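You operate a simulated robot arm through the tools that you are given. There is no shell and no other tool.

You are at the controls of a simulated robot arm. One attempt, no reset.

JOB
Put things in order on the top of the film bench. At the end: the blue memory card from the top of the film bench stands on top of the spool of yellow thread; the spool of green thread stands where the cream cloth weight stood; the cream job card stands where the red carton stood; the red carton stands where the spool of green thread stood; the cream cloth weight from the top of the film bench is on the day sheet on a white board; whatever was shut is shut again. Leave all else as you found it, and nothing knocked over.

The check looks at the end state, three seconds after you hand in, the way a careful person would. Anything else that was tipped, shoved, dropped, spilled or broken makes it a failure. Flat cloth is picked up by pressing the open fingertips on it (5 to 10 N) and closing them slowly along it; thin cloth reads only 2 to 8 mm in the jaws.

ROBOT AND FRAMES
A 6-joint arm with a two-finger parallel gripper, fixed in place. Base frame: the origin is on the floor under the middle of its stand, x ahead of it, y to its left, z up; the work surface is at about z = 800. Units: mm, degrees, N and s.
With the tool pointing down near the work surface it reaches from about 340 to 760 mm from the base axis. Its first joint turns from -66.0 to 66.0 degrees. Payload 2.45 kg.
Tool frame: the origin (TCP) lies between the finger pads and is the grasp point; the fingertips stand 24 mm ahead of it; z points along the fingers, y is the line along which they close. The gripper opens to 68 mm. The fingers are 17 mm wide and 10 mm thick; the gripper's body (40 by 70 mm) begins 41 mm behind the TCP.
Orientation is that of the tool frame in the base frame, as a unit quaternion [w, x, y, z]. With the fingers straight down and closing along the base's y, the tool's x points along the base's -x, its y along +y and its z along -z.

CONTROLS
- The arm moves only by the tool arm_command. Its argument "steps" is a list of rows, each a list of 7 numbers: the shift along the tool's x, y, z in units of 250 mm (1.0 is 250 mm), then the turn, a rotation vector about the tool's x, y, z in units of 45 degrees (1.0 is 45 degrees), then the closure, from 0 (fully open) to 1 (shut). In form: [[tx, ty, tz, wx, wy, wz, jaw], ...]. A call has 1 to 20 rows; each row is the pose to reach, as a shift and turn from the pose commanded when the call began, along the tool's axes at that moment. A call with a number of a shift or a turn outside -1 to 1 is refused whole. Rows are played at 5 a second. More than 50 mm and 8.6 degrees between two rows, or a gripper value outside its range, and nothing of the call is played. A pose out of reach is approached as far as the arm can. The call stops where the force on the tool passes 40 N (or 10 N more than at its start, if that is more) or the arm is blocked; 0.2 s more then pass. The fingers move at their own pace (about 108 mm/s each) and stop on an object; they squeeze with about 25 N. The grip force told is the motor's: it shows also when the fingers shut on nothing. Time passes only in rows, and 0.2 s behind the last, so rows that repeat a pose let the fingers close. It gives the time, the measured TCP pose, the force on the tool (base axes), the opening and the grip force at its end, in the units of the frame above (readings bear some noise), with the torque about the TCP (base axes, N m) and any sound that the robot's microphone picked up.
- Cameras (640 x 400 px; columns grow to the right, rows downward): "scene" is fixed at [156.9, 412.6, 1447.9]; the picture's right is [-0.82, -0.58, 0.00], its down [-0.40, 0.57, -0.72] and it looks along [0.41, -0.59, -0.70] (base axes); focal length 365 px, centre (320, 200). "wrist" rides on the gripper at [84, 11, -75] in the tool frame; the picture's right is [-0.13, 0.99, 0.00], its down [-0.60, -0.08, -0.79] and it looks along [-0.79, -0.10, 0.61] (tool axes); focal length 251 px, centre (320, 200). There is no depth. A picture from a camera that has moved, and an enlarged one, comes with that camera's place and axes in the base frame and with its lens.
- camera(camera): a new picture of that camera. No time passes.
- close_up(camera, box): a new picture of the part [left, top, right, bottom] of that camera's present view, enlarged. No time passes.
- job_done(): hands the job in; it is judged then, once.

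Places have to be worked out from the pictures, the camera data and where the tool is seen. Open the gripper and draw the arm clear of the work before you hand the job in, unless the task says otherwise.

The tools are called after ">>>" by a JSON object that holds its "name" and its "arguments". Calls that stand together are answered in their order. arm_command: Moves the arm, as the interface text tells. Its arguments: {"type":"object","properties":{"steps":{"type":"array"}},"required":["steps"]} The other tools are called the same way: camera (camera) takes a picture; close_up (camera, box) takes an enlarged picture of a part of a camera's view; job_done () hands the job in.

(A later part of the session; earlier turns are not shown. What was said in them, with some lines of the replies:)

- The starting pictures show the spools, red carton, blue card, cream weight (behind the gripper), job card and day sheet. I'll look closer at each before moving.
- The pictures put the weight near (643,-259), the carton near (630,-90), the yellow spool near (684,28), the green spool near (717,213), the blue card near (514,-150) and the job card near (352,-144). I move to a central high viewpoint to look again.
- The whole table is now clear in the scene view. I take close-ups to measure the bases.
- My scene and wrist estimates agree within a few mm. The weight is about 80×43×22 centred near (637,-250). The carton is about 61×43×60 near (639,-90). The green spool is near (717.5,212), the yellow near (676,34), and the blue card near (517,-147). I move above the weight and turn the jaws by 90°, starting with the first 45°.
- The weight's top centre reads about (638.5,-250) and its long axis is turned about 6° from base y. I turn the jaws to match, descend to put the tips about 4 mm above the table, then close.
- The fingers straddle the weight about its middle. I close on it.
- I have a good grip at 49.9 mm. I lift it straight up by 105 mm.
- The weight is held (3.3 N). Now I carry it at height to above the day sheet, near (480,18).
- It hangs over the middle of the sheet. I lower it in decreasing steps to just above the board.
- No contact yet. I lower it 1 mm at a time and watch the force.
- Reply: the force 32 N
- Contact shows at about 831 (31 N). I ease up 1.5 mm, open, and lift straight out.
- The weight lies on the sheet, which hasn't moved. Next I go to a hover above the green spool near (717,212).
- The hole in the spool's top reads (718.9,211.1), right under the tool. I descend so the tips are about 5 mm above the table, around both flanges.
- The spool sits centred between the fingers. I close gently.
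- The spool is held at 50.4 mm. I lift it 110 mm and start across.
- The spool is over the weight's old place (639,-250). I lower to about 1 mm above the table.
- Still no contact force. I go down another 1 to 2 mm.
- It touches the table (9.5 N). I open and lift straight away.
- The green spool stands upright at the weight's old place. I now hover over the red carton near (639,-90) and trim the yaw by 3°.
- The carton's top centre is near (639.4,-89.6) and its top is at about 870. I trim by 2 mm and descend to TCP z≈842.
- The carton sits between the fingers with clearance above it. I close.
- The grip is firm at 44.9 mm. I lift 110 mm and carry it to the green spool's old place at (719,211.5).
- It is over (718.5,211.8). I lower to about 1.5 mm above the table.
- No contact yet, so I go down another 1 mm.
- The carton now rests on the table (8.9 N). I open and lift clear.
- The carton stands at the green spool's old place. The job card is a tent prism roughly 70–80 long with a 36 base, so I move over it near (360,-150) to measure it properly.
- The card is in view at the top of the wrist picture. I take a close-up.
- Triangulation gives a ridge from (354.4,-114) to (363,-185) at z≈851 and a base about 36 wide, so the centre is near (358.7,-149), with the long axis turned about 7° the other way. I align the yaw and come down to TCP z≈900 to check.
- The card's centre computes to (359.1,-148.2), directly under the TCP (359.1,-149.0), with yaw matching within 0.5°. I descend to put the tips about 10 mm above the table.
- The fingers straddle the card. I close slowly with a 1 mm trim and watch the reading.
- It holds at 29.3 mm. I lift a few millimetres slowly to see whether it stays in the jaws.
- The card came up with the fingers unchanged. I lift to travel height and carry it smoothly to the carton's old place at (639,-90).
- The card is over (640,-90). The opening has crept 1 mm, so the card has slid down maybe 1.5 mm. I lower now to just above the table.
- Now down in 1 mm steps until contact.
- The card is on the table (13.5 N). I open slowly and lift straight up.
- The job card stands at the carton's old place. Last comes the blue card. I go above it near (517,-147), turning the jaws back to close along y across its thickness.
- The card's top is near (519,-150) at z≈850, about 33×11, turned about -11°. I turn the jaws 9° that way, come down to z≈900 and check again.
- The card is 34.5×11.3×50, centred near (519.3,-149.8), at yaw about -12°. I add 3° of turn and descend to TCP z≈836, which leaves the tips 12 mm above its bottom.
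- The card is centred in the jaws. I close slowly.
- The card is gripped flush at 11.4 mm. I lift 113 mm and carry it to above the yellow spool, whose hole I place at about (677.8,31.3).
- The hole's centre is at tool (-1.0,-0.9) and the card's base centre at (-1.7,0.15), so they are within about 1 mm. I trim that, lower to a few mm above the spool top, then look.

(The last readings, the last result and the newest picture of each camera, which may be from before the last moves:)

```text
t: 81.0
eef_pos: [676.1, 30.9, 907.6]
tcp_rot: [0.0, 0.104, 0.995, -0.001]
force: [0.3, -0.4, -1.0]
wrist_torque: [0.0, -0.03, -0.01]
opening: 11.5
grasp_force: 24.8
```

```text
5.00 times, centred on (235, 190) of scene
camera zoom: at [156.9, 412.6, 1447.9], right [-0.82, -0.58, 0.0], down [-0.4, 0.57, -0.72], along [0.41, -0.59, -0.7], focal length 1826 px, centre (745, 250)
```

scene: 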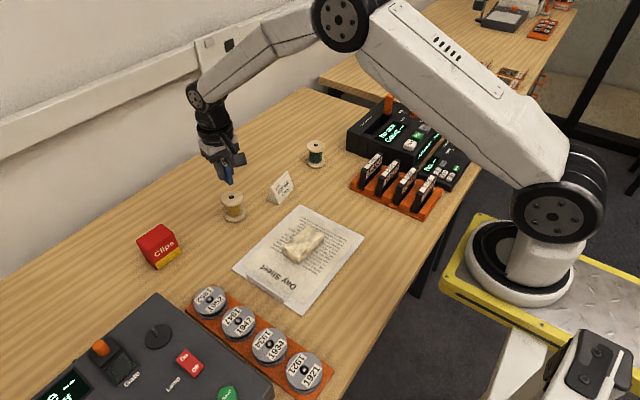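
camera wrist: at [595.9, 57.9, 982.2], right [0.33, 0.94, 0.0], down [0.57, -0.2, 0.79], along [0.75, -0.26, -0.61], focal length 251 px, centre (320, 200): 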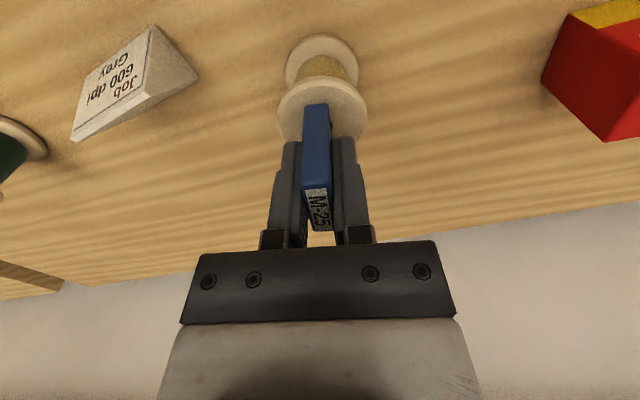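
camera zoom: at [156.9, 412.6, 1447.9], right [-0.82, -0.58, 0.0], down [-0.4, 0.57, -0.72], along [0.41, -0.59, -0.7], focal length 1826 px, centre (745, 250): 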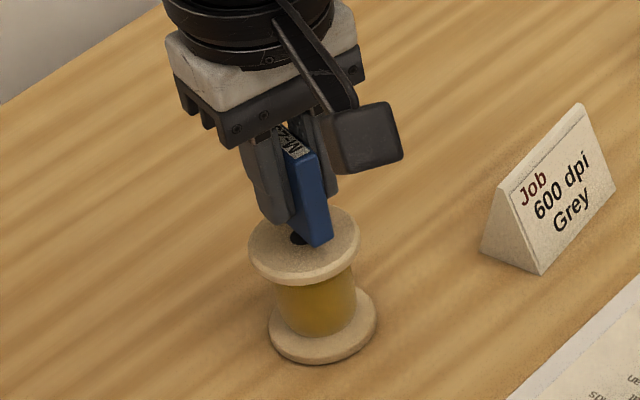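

The card hovers over the spool's top. I take a close-up to confirm centring before touching.

>>> {"name": "close_up", "arguments": {"camera": "wrist", "box": [250, 20, 400, 160]}}

```text
2.86 times, centred on (325, 90) of wrist
camera zoom: at [595.9, 57.9, 982.2], right [0.33, 0.94, 0.0], down [0.57, -0.2, 0.79], along [0.75, -0.26, -0.61], focal length 718 px, centre (306, 514)
```

zoom: 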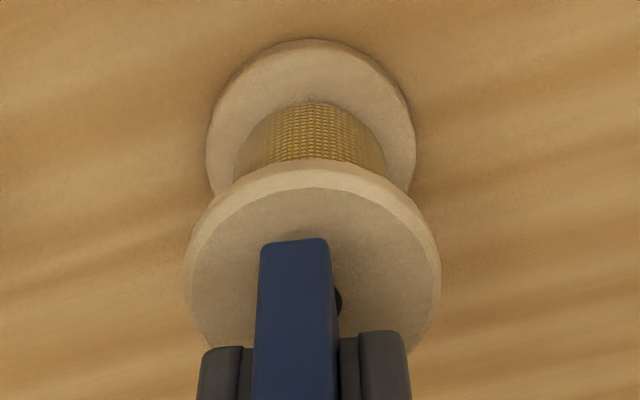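

The card is centred within about 1 mm. I lower in small steps with a slight trim and watch the force.

>>> {"name": "arm_command", "arguments": {"steps": [[-0.003, 0.002, 0.006, 0, 0, 0, 1], [-0.004, 0.002, 0.012, 0, 0, 0, 1], [-0.004, 0.002, 0.018, 0, 0, 0, 1], [-0.004, 0.002, 0.018, 0, 0, 0, 1]]}}

>>> {"name": "close_up", "arguments": {"camera": "scene", "box": [200, 160, 260, 230]}}

```text
t: 82.0
eef_pos: [678.2, 31.3, 904.4]
tcp_rot: [-0.001, 0.104, 0.995, 0.0]
force: [-0.4, -0.5, 0.2]
wrist_torque: [-0.03, 0.0, 0.01]
opening: 11.6
grasp_force: 24.9
```

```text
5.71 times, centred on (230, 195) of scene
camera zoom: at [156.9, 412.6, 1447.9], right [-0.82, -0.58, 0.0], down [-0.4, 0.57, -0.72], along [0.41, -0.59, -0.7], focal length 2087 px, centre (834, 229)
```

zoom: 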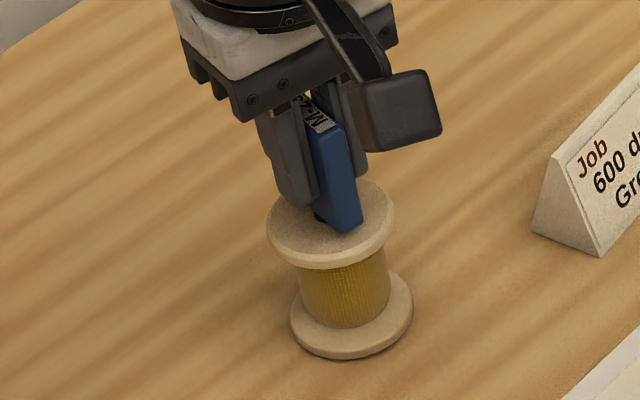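

>>> {"name": "arm_command", "arguments": {"steps": [[0, 0, 0.004, 0, 0, 0, 1], [0, 0, 0.004, 0, 0, 0, 1]]}}

>>> {"name": "arm_command", "arguments": {"steps": [[0, 0, 0.004, 0, 0, 0, 1], [0, 0, 0.004, 0, 0, 0, 1]]}}

```text
t: 82.6
eef_pos: [677.9, 30.9, 901.5]
tcp_rot: [0.001, 0.104, 0.995, 0.0]
force: [0.0, -0.4, 0.2]
wrist_torque: [0.0, 0.04, -0.05]
opening: 11.5
grasp_force: 25.0
```

```text
t: 83.2
eef_pos: [678.9, 30.9, 899.9]
tcp_rot: [0.0, 0.103, 0.995, 0.0]
force: [0.2, 0.5, -0.5]
wrist_torque: [-0.02, 0.01, 0.03]
opening: 11.4
grasp_force: 24.9
```

No contact yet. I continue down 1 mm at a time.

>>> {"name": "arm_command", "arguments": {"steps": [[0, 0, 0.003, 0, 0, 0, 1], [0, 0, 0.003, 0, 0, 0, 1]]}}

>>> {"name": "close_up", "arguments": {"camera": "wrist", "box": [250, 20, 400, 160]}}

>>> {"name": "close_up", "arguments": {"camera": "scene", "box": [200, 160, 260, 230]}}

```text
t: 83.8
eef_pos: [678.5, 31.1, 899.6]
tcp_rot: [0.0, 0.104, 0.995, 0.0]
force: [-0.9, 0.1, -0.7]
wrist_torque: [0.04, -0.01, -0.03]
opening: 11.6
grasp_force: 24.9
```

```text
2.86 times, centred on (325, 90) of wrist
camera zoom: at [597.3, 59.2, 974.6], right [0.33, 0.94, 0.0], down [0.57, -0.2, 0.79], along [0.75, -0.26, -0.61], focal length 718 px, centre (306, 514)
```

zoom: 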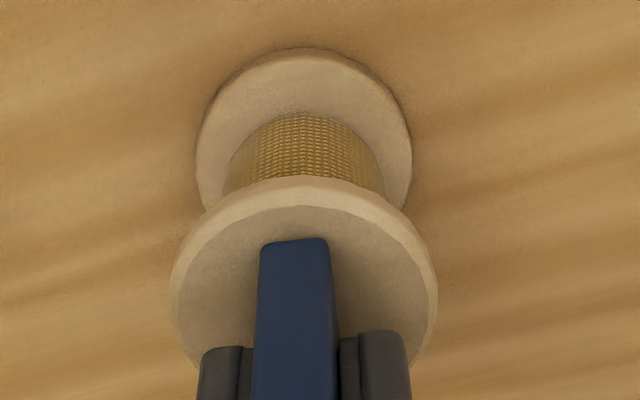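

```text
5.71 times, centred on (230, 195) of scene
camera zoom: at [156.9, 412.6, 1447.9], right [-0.82, -0.58, 0.0], down [-0.4, 0.57, -0.72], along [0.41, -0.59, -0.7], focal length 2087 px, centre (834, 229)
```

zoom: 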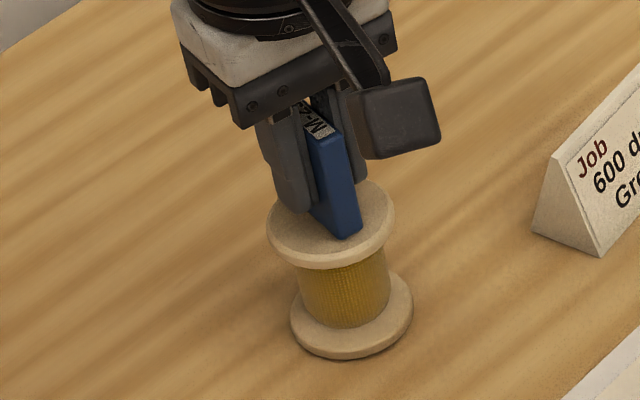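

Alignment is good and a small gap remains. I keep lowering.

>>> {"name": "arm_command", "arguments": {"steps": [[0, 0, 0.003, 0, 0, 0, 1], [0, 0, 0.003, 0, 0, 0, 1]]}}

>>> {"name": "arm_command", "arguments": {"steps": [[0, 0, 0.003, 0, 0, 0, 1], [0, 0, 0.003, 0, 0, 0, 1]]}}

```text
t: 84.4
eef_pos: [678.1, 30.2, 899.4]
tcp_rot: [0.0, 0.104, 0.995, 0.0]
force: [-0.1, -0.4, 0.0]
wrist_torque: [-0.01, -0.01, -0.02]
opening: 11.1
grasp_force: 25.1
```

```text
t: 85.0
eef_pos: [679.2, 30.1, 899.8]
tcp_rot: [0.0, 0.104, 0.995, 0.0]
force: [-0.8, 0.6, 0.4]
wrist_torque: [0.01, 0.04, -0.02]
opening: 11.4
grasp_force: 26.0
```

>>> {"name": "arm_command", "arguments": {"steps": [[0, 0, 0.003, 0, 0, 0, 1], [0, 0, 0.003, 0, 0, 0, 1]]}}

>>> {"name": "arm_command", "arguments": {"steps": [[0, 0, 0.003, 0, 0, 0, 1], [0, 0, 0.003, 0, 0, 0, 1]]}}

```text
t: 85.6
eef_pos: [677.7, 30.2, 899.3]
tcp_rot: [0.0, 0.104, 0.995, 0.0]
force: [-1.0, 2.2, 10.8]
wrist_torque: [0.14, 0.09, 0.02]
opening: 11.4
grasp_force: 24.3
```

```text
t: 86.2
eef_pos: [677.1, 31.3, 899.1]
tcp_rot: [0.001, 0.103, 0.995, 0.0]
force: [-1.7, 2.6, 18.0]
wrist_torque: [0.09, 0.13, 0.01]
opening: 11.5
grasp_force: 25.2
```

It touches (18 N). I ease back up until only a light contact remains, then check.

>>> {"name": "arm_command", "arguments": {"steps": [[0, 0, -0.003, 0, 0, 0, 1], [0, 0, -0.005, 0, 0, 0, 1], [0, 0, -0.005, 0, 0, 0, 1]]}}

>>> {"name": "close_up", "arguments": {"camera": "scene", "box": [200, 160, 260, 230]}}

>>> {"name": "close_up", "arguments": {"camera": "wrist", "box": [250, 20, 400, 160]}}

```text
t: 87.0
eef_pos: [677.0, 30.2, 898.6]
tcp_rot: [0.001, 0.103, 0.995, 0.0]
force: [4.2, -1.5, 11.6]
wrist_torque: [-0.08, -0.19, 0.0]
opening: 11.5
grasp_force: 24.9
```

```text
5.71 times, centred on (230, 195) of scene
camera zoom: at [156.7, 412.6, 1448.0], right [-0.82, -0.58, 0.0], down [-0.4, 0.57, -0.72], along [0.41, -0.59, -0.7], focal length 2087 px, centre (834, 229)
```

zoom: 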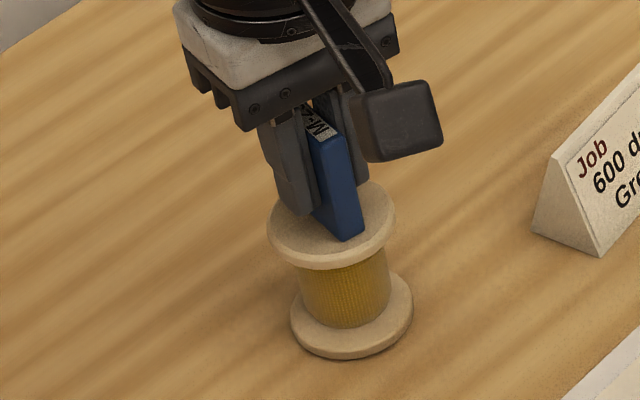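

```text
2.86 times, centred on (325, 90) of wrist
camera zoom: at [596.8, 58.7, 973.3], right [0.33, 0.94, 0.0], down [0.57, -0.2, 0.79], along [0.75, -0.26, -0.61], focal length 718 px, centre (306, 514)
```

zoom: 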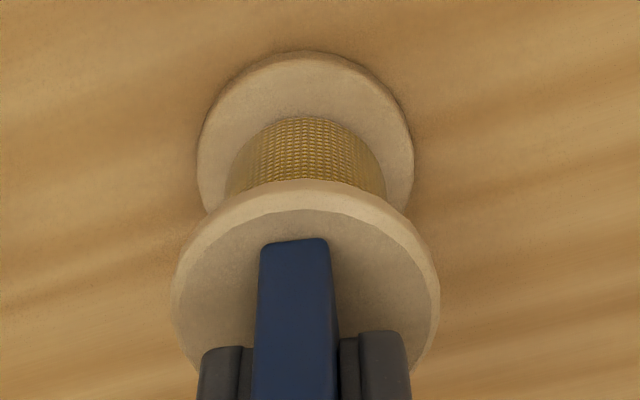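

Still 11.6 N. I ease up another 0.7 mm.

>>> {"name": "arm_command", "arguments": {"steps": [[0, 0, -0.003, 0, 0, 0, 1], [0, 0, -0.003, 0, 0, 0, 1], [0, 0, -0.003, 0, 0, 0, 1]]}}

```text
t: 87.8
eef_pos: [676.6, 30.2, 898.8]
tcp_rot: [-0.001, 0.104, 0.995, 0.001]
force: [1.2, -0.1, 6.0]
wrist_torque: [-0.02, -0.11, 0.01]
opening: 11.3
grasp_force: 24.6
```

>>> {"name": "arm_command", "arguments": {"steps": [[0, 0, -0.0015, 0, 0, 0, 1], [0, 0, -0.0015, 0, 0, 0, 1], [0, 0, -0.0015, 0, 0, 0, 1]]}}

```text
t: 88.6
eef_pos: [677.2, 31.0, 898.7]
tcp_rot: [0.0, 0.104, 0.995, 0.001]
force: [-0.7, 0.0, 0.0]
wrist_torque: [-0.02, -0.01, 0.01]
opening: 11.4
grasp_force: 25.1
```

Force reads zero, so the card is resting right at contact. I open only slightly at first and check that it stands.

>>> {"name": "arm_command", "arguments": {"steps": [[0, 0, 0, 0, 0, 0, 0.82], [0, 0, 0, 0, 0, 0, 0.8], [0, 0, 0, 0, 0, 0, 0.78], [0, 0, 0, 0, 0, 0, 0.76], [0, 0, 0, 0, 0, 0, 0.76]]}}

>>> {"name": "close_up", "arguments": {"camera": "scene", "box": [200, 160, 260, 230]}}

>>> {"name": "close_up", "arguments": {"camera": "wrist", "box": [230, 60, 410, 260]}}

```text
t: 89.8
eef_pos: [678.1, 30.4, 900.0]
tcp_rot: [-0.001, 0.103, 0.995, 0.001]
force: [0.5, 0.2, -0.7]
wrist_torque: [-0.01, -0.01, -0.01]
opening: 16.3
grasp_force: 0.1
```

```text
5.71 times, centred on (230, 195) of scene
camera zoom: at [156.9, 412.6, 1447.9], right [-0.82, -0.58, 0.0], down [-0.4, 0.57, -0.72], along [0.41, -0.59, -0.7], focal length 2087 px, centre (834, 229)
```

zoom: 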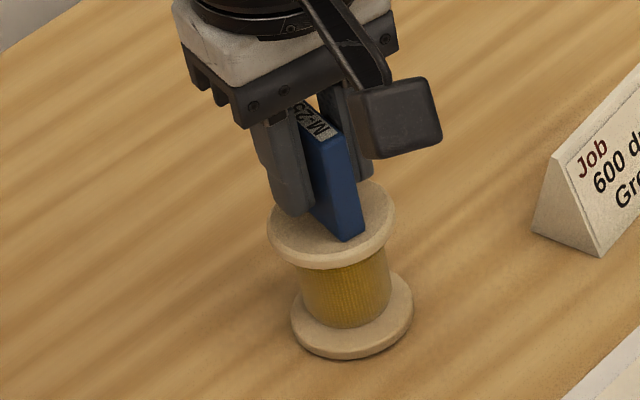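

```text
2.00 times, centred on (320, 160) of wrist
camera zoom: at [597.0, 58.8, 974.6], right [0.33, 0.94, 0.0], down [0.57, -0.2, 0.79], along [0.75, -0.26, -0.61], focal length 503 px, centre (320, 280)
```

zoom: 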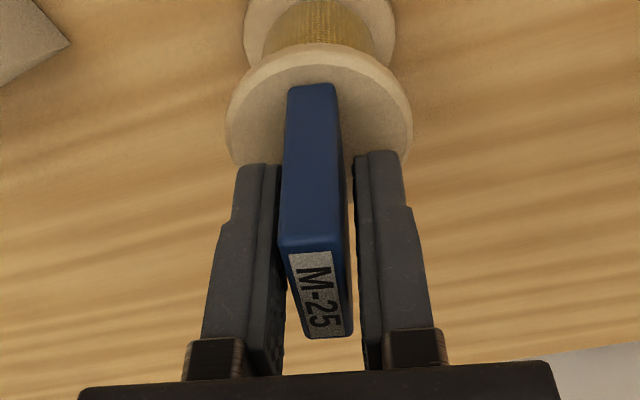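

The card stands free between the fingers. I open the rest of the way slowly.

>>> {"name": "arm_command", "arguments": {"steps": [[0, 0, 0, 0, 0, 0, 0.7], [0, 0, 0, 0, 0, 0, 0.6], [0, 0, 0, 0, 0, 0, 0.5], [0, 0, 0, 0, 0, 0, 0.35], [0, 0, 0, 0, 0, 0, 0.35]]}}

>>> {"name": "camera", "arguments": {"camera": "wrist"}}

>>> {"name": "close_up", "arguments": {"camera": "scene", "box": [200, 150, 270, 230]}}

```text
t: 91.0
eef_pos: [677.5, 30.4, 899.8]
tcp_rot: [0.0, 0.104, 0.995, 0.0]
force: [-0.6, 0.0, -0.4]
wrist_torque: [0.02, 0.04, 0.01]
opening: 44.0
grasp_force: 0.1
```

```text
taken
camera wrist: at [597.0, 58.8, 974.6], right [0.33, 0.94, 0.0], down [0.57, -0.2, 0.79], along [0.75, -0.26, -0.61], focal length 251 px, centre (320, 200)
```

wrist: 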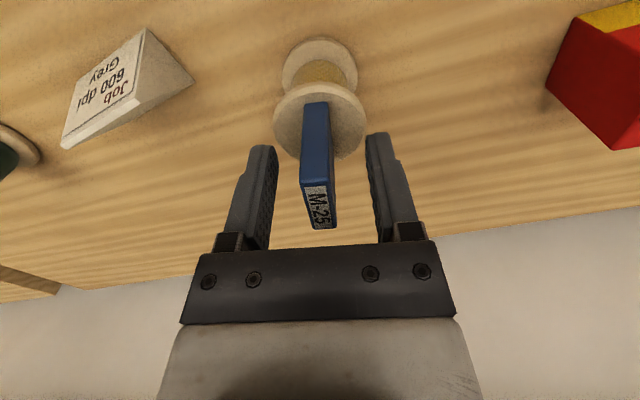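

```text
5.00 times, centred on (235, 190) of scene
camera zoom: at [156.9, 412.6, 1447.9], right [-0.82, -0.58, 0.0], down [-0.4, 0.57, -0.72], along [0.41, -0.59, -0.7], focal length 1826 px, centre (745, 250)
```

zoom: 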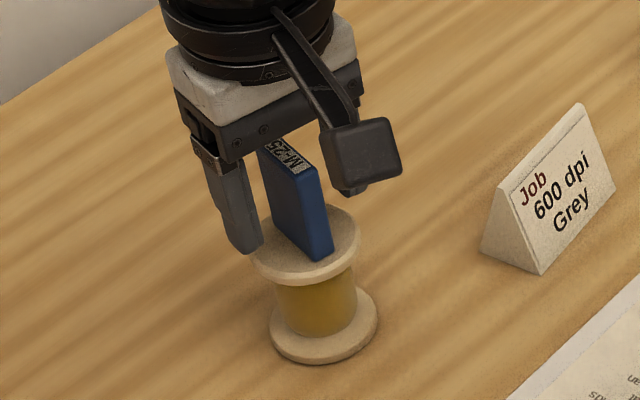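

The card stands on its own on the spool. I lift straight up and then back off.

>>> {"name": "arm_command", "arguments": {"steps": [[0, 0, -0.03, 0, 0, 0, 0.35], [0, 0, -0.08, 0, 0, 0, 0.35], [0, 0, -0.15, 0, 0, 0, 0.35], [0, 0, -0.25, 0, 0, 0, 0.35], [0, 0, -0.36, 0, 0, 0, 0.35], [0, 0, -0.48, 0, 0, 0, 0.2], [0, 0, -0.6, 0, 0, 0, 0], [0, 0, -0.6, 0, 0, 0, 0]]}}

>>> {"name": "camera", "arguments": {"camera": "scene"}}

>>> {"name": "camera", "arguments": {"camera": "wrist"}}

>>> {"name": "close_up", "arguments": {"camera": "scene", "box": [190, 130, 340, 230]}}

```text
t: 92.8
eef_pos: [676.7, 30.0, 1051.1]
tcp_rot: [0.0, 0.104, 0.995, 0.0]
force: [-0.4, 1.2, 0.1]
wrist_torque: [-0.03, -0.01, 0.0]
opening: 68.0
grasp_force: 0.1
```

```text
taken
```

scene: 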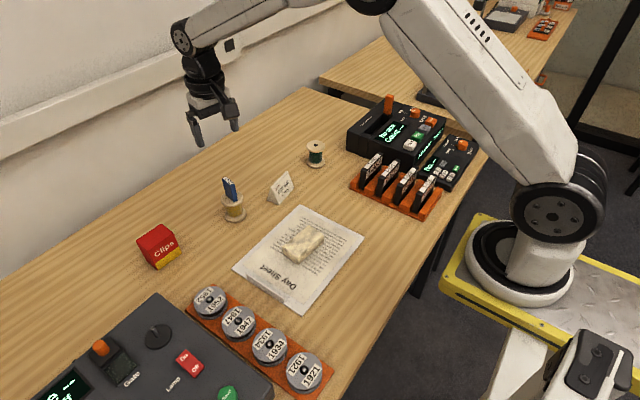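

```text
taken
camera wrist: at [596.4, 58.3, 1126.1], right [0.33, 0.94, 0.0], down [0.57, -0.2, 0.79], along [0.75, -0.26, -0.61], focal length 251 px, centre (320, 200)
```

wrist: 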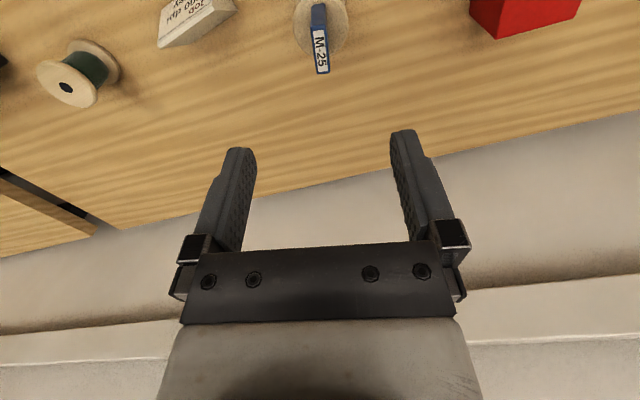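

```text
4.00 times, centred on (265, 180) of scene
camera zoom: at [156.9, 412.6, 1447.9], right [-0.82, -0.58, 0.0], down [-0.4, 0.57, -0.72], along [0.41, -0.59, -0.7], focal length 1461 px, centre (540, 280)
```

zoom: 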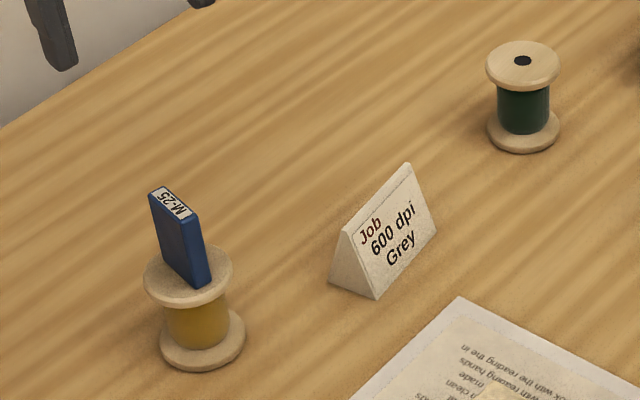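

Everything stands upright and in place: blue card on the yellow spool, job card, green spool, carton and weight. I draw the arm back clear of the bench and check once more.

>>> {"name": "arm_command", "arguments": {"steps": [[0.0, 0.0, -0.1, 0, 0, 0, 0], [0.1, 0.015, -0.2, 0, 0, 0, 0], [0.24, 0.035, -0.27, 0, 0, 0, 0], [0.4, 0.057, -0.32, 0, 0, 0, 0], [0.56, 0.08, -0.32, 0, 0, 0, 0], [0.72, 0.103, -0.32, 0, 0, 0, 0], [0.86, 0.123, -0.32, 0, 0, 0, 0], [0.927, 0.133, -0.32, 0, 0, 0, 0], [0.927, 0.133, -0.32, 0, 0, 0, 0]]}}

>>> {"name": "camera", "arguments": {"camera": "scene"}}

>>> {"name": "camera", "arguments": {"camera": "wrist"}}

>>> {"name": "close_up", "arguments": {"camera": "scene", "box": [120, 140, 400, 320]}}

```text
t: 94.8
eef_pos: [459.5, 110.9, 1129.0]
tcp_rot: [0.0, 0.104, 0.995, 0.0]
force: [0.1, 0.5, 0.3]
wrist_torque: [-0.02, 0.0, 0.03]
opening: 68.0
grasp_force: 0.0
```

```text
taken
```

scene: 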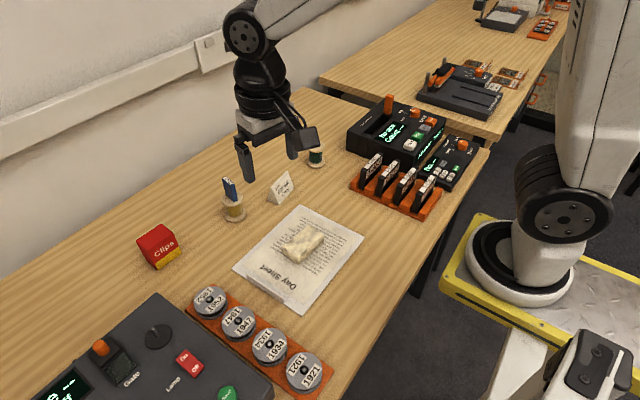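

```text
taken
camera wrist: at [378.4, 137.6, 1203.1], right [0.33, 0.94, 0.0], down [0.57, -0.2, 0.79], along [0.75, -0.26, -0.61], focal length 251 px, centre (320, 200)
```

wrist: 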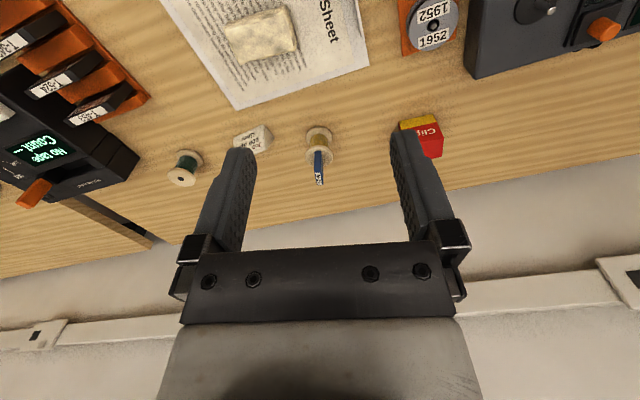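

```text
2.22 times, centred on (260, 230) of scene
camera zoom: at [156.9, 412.6, 1447.9], right [-0.82, -0.58, 0.0], down [-0.4, 0.57, -0.72], along [0.41, -0.59, -0.7], focal length 812 px, centre (453, 133)
```

zoom: 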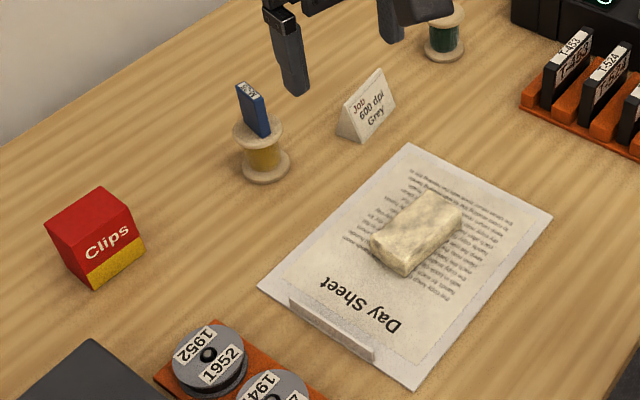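

All five items are in place and upright, nothing else was disturbed, and nothing had to be opened. The gripper is open and the arm is clear, so I hand the job in.

>>> {"name": "job_done", "arguments": {}}

```text
The job is handed in.
```

The bench is in order and I've handed the job in. My last pictures, taken before the hand-in, show each item standing where you asked and nothing knocked over:

| Item | Where it is now |
|---|---|
| Blue memory card | Standing upright on top of the spool of yellow thread, centred to about 1 mm |
| Spool of green thread | Where the cream cloth weight stood, within a few mm |
| Cream job card | Where the red carton stood, within about 3 mm |
| Red carton | Where the spool of green thread stood, within about 1 mm |
| Cream cloth weight | Near the middle of the day sheet on the white board |

Nothing needed opening, so there was nothing to shut again. From the pictures, everything else is where it was. The gripper is open and the arm is drawn back, raised well above the bench.
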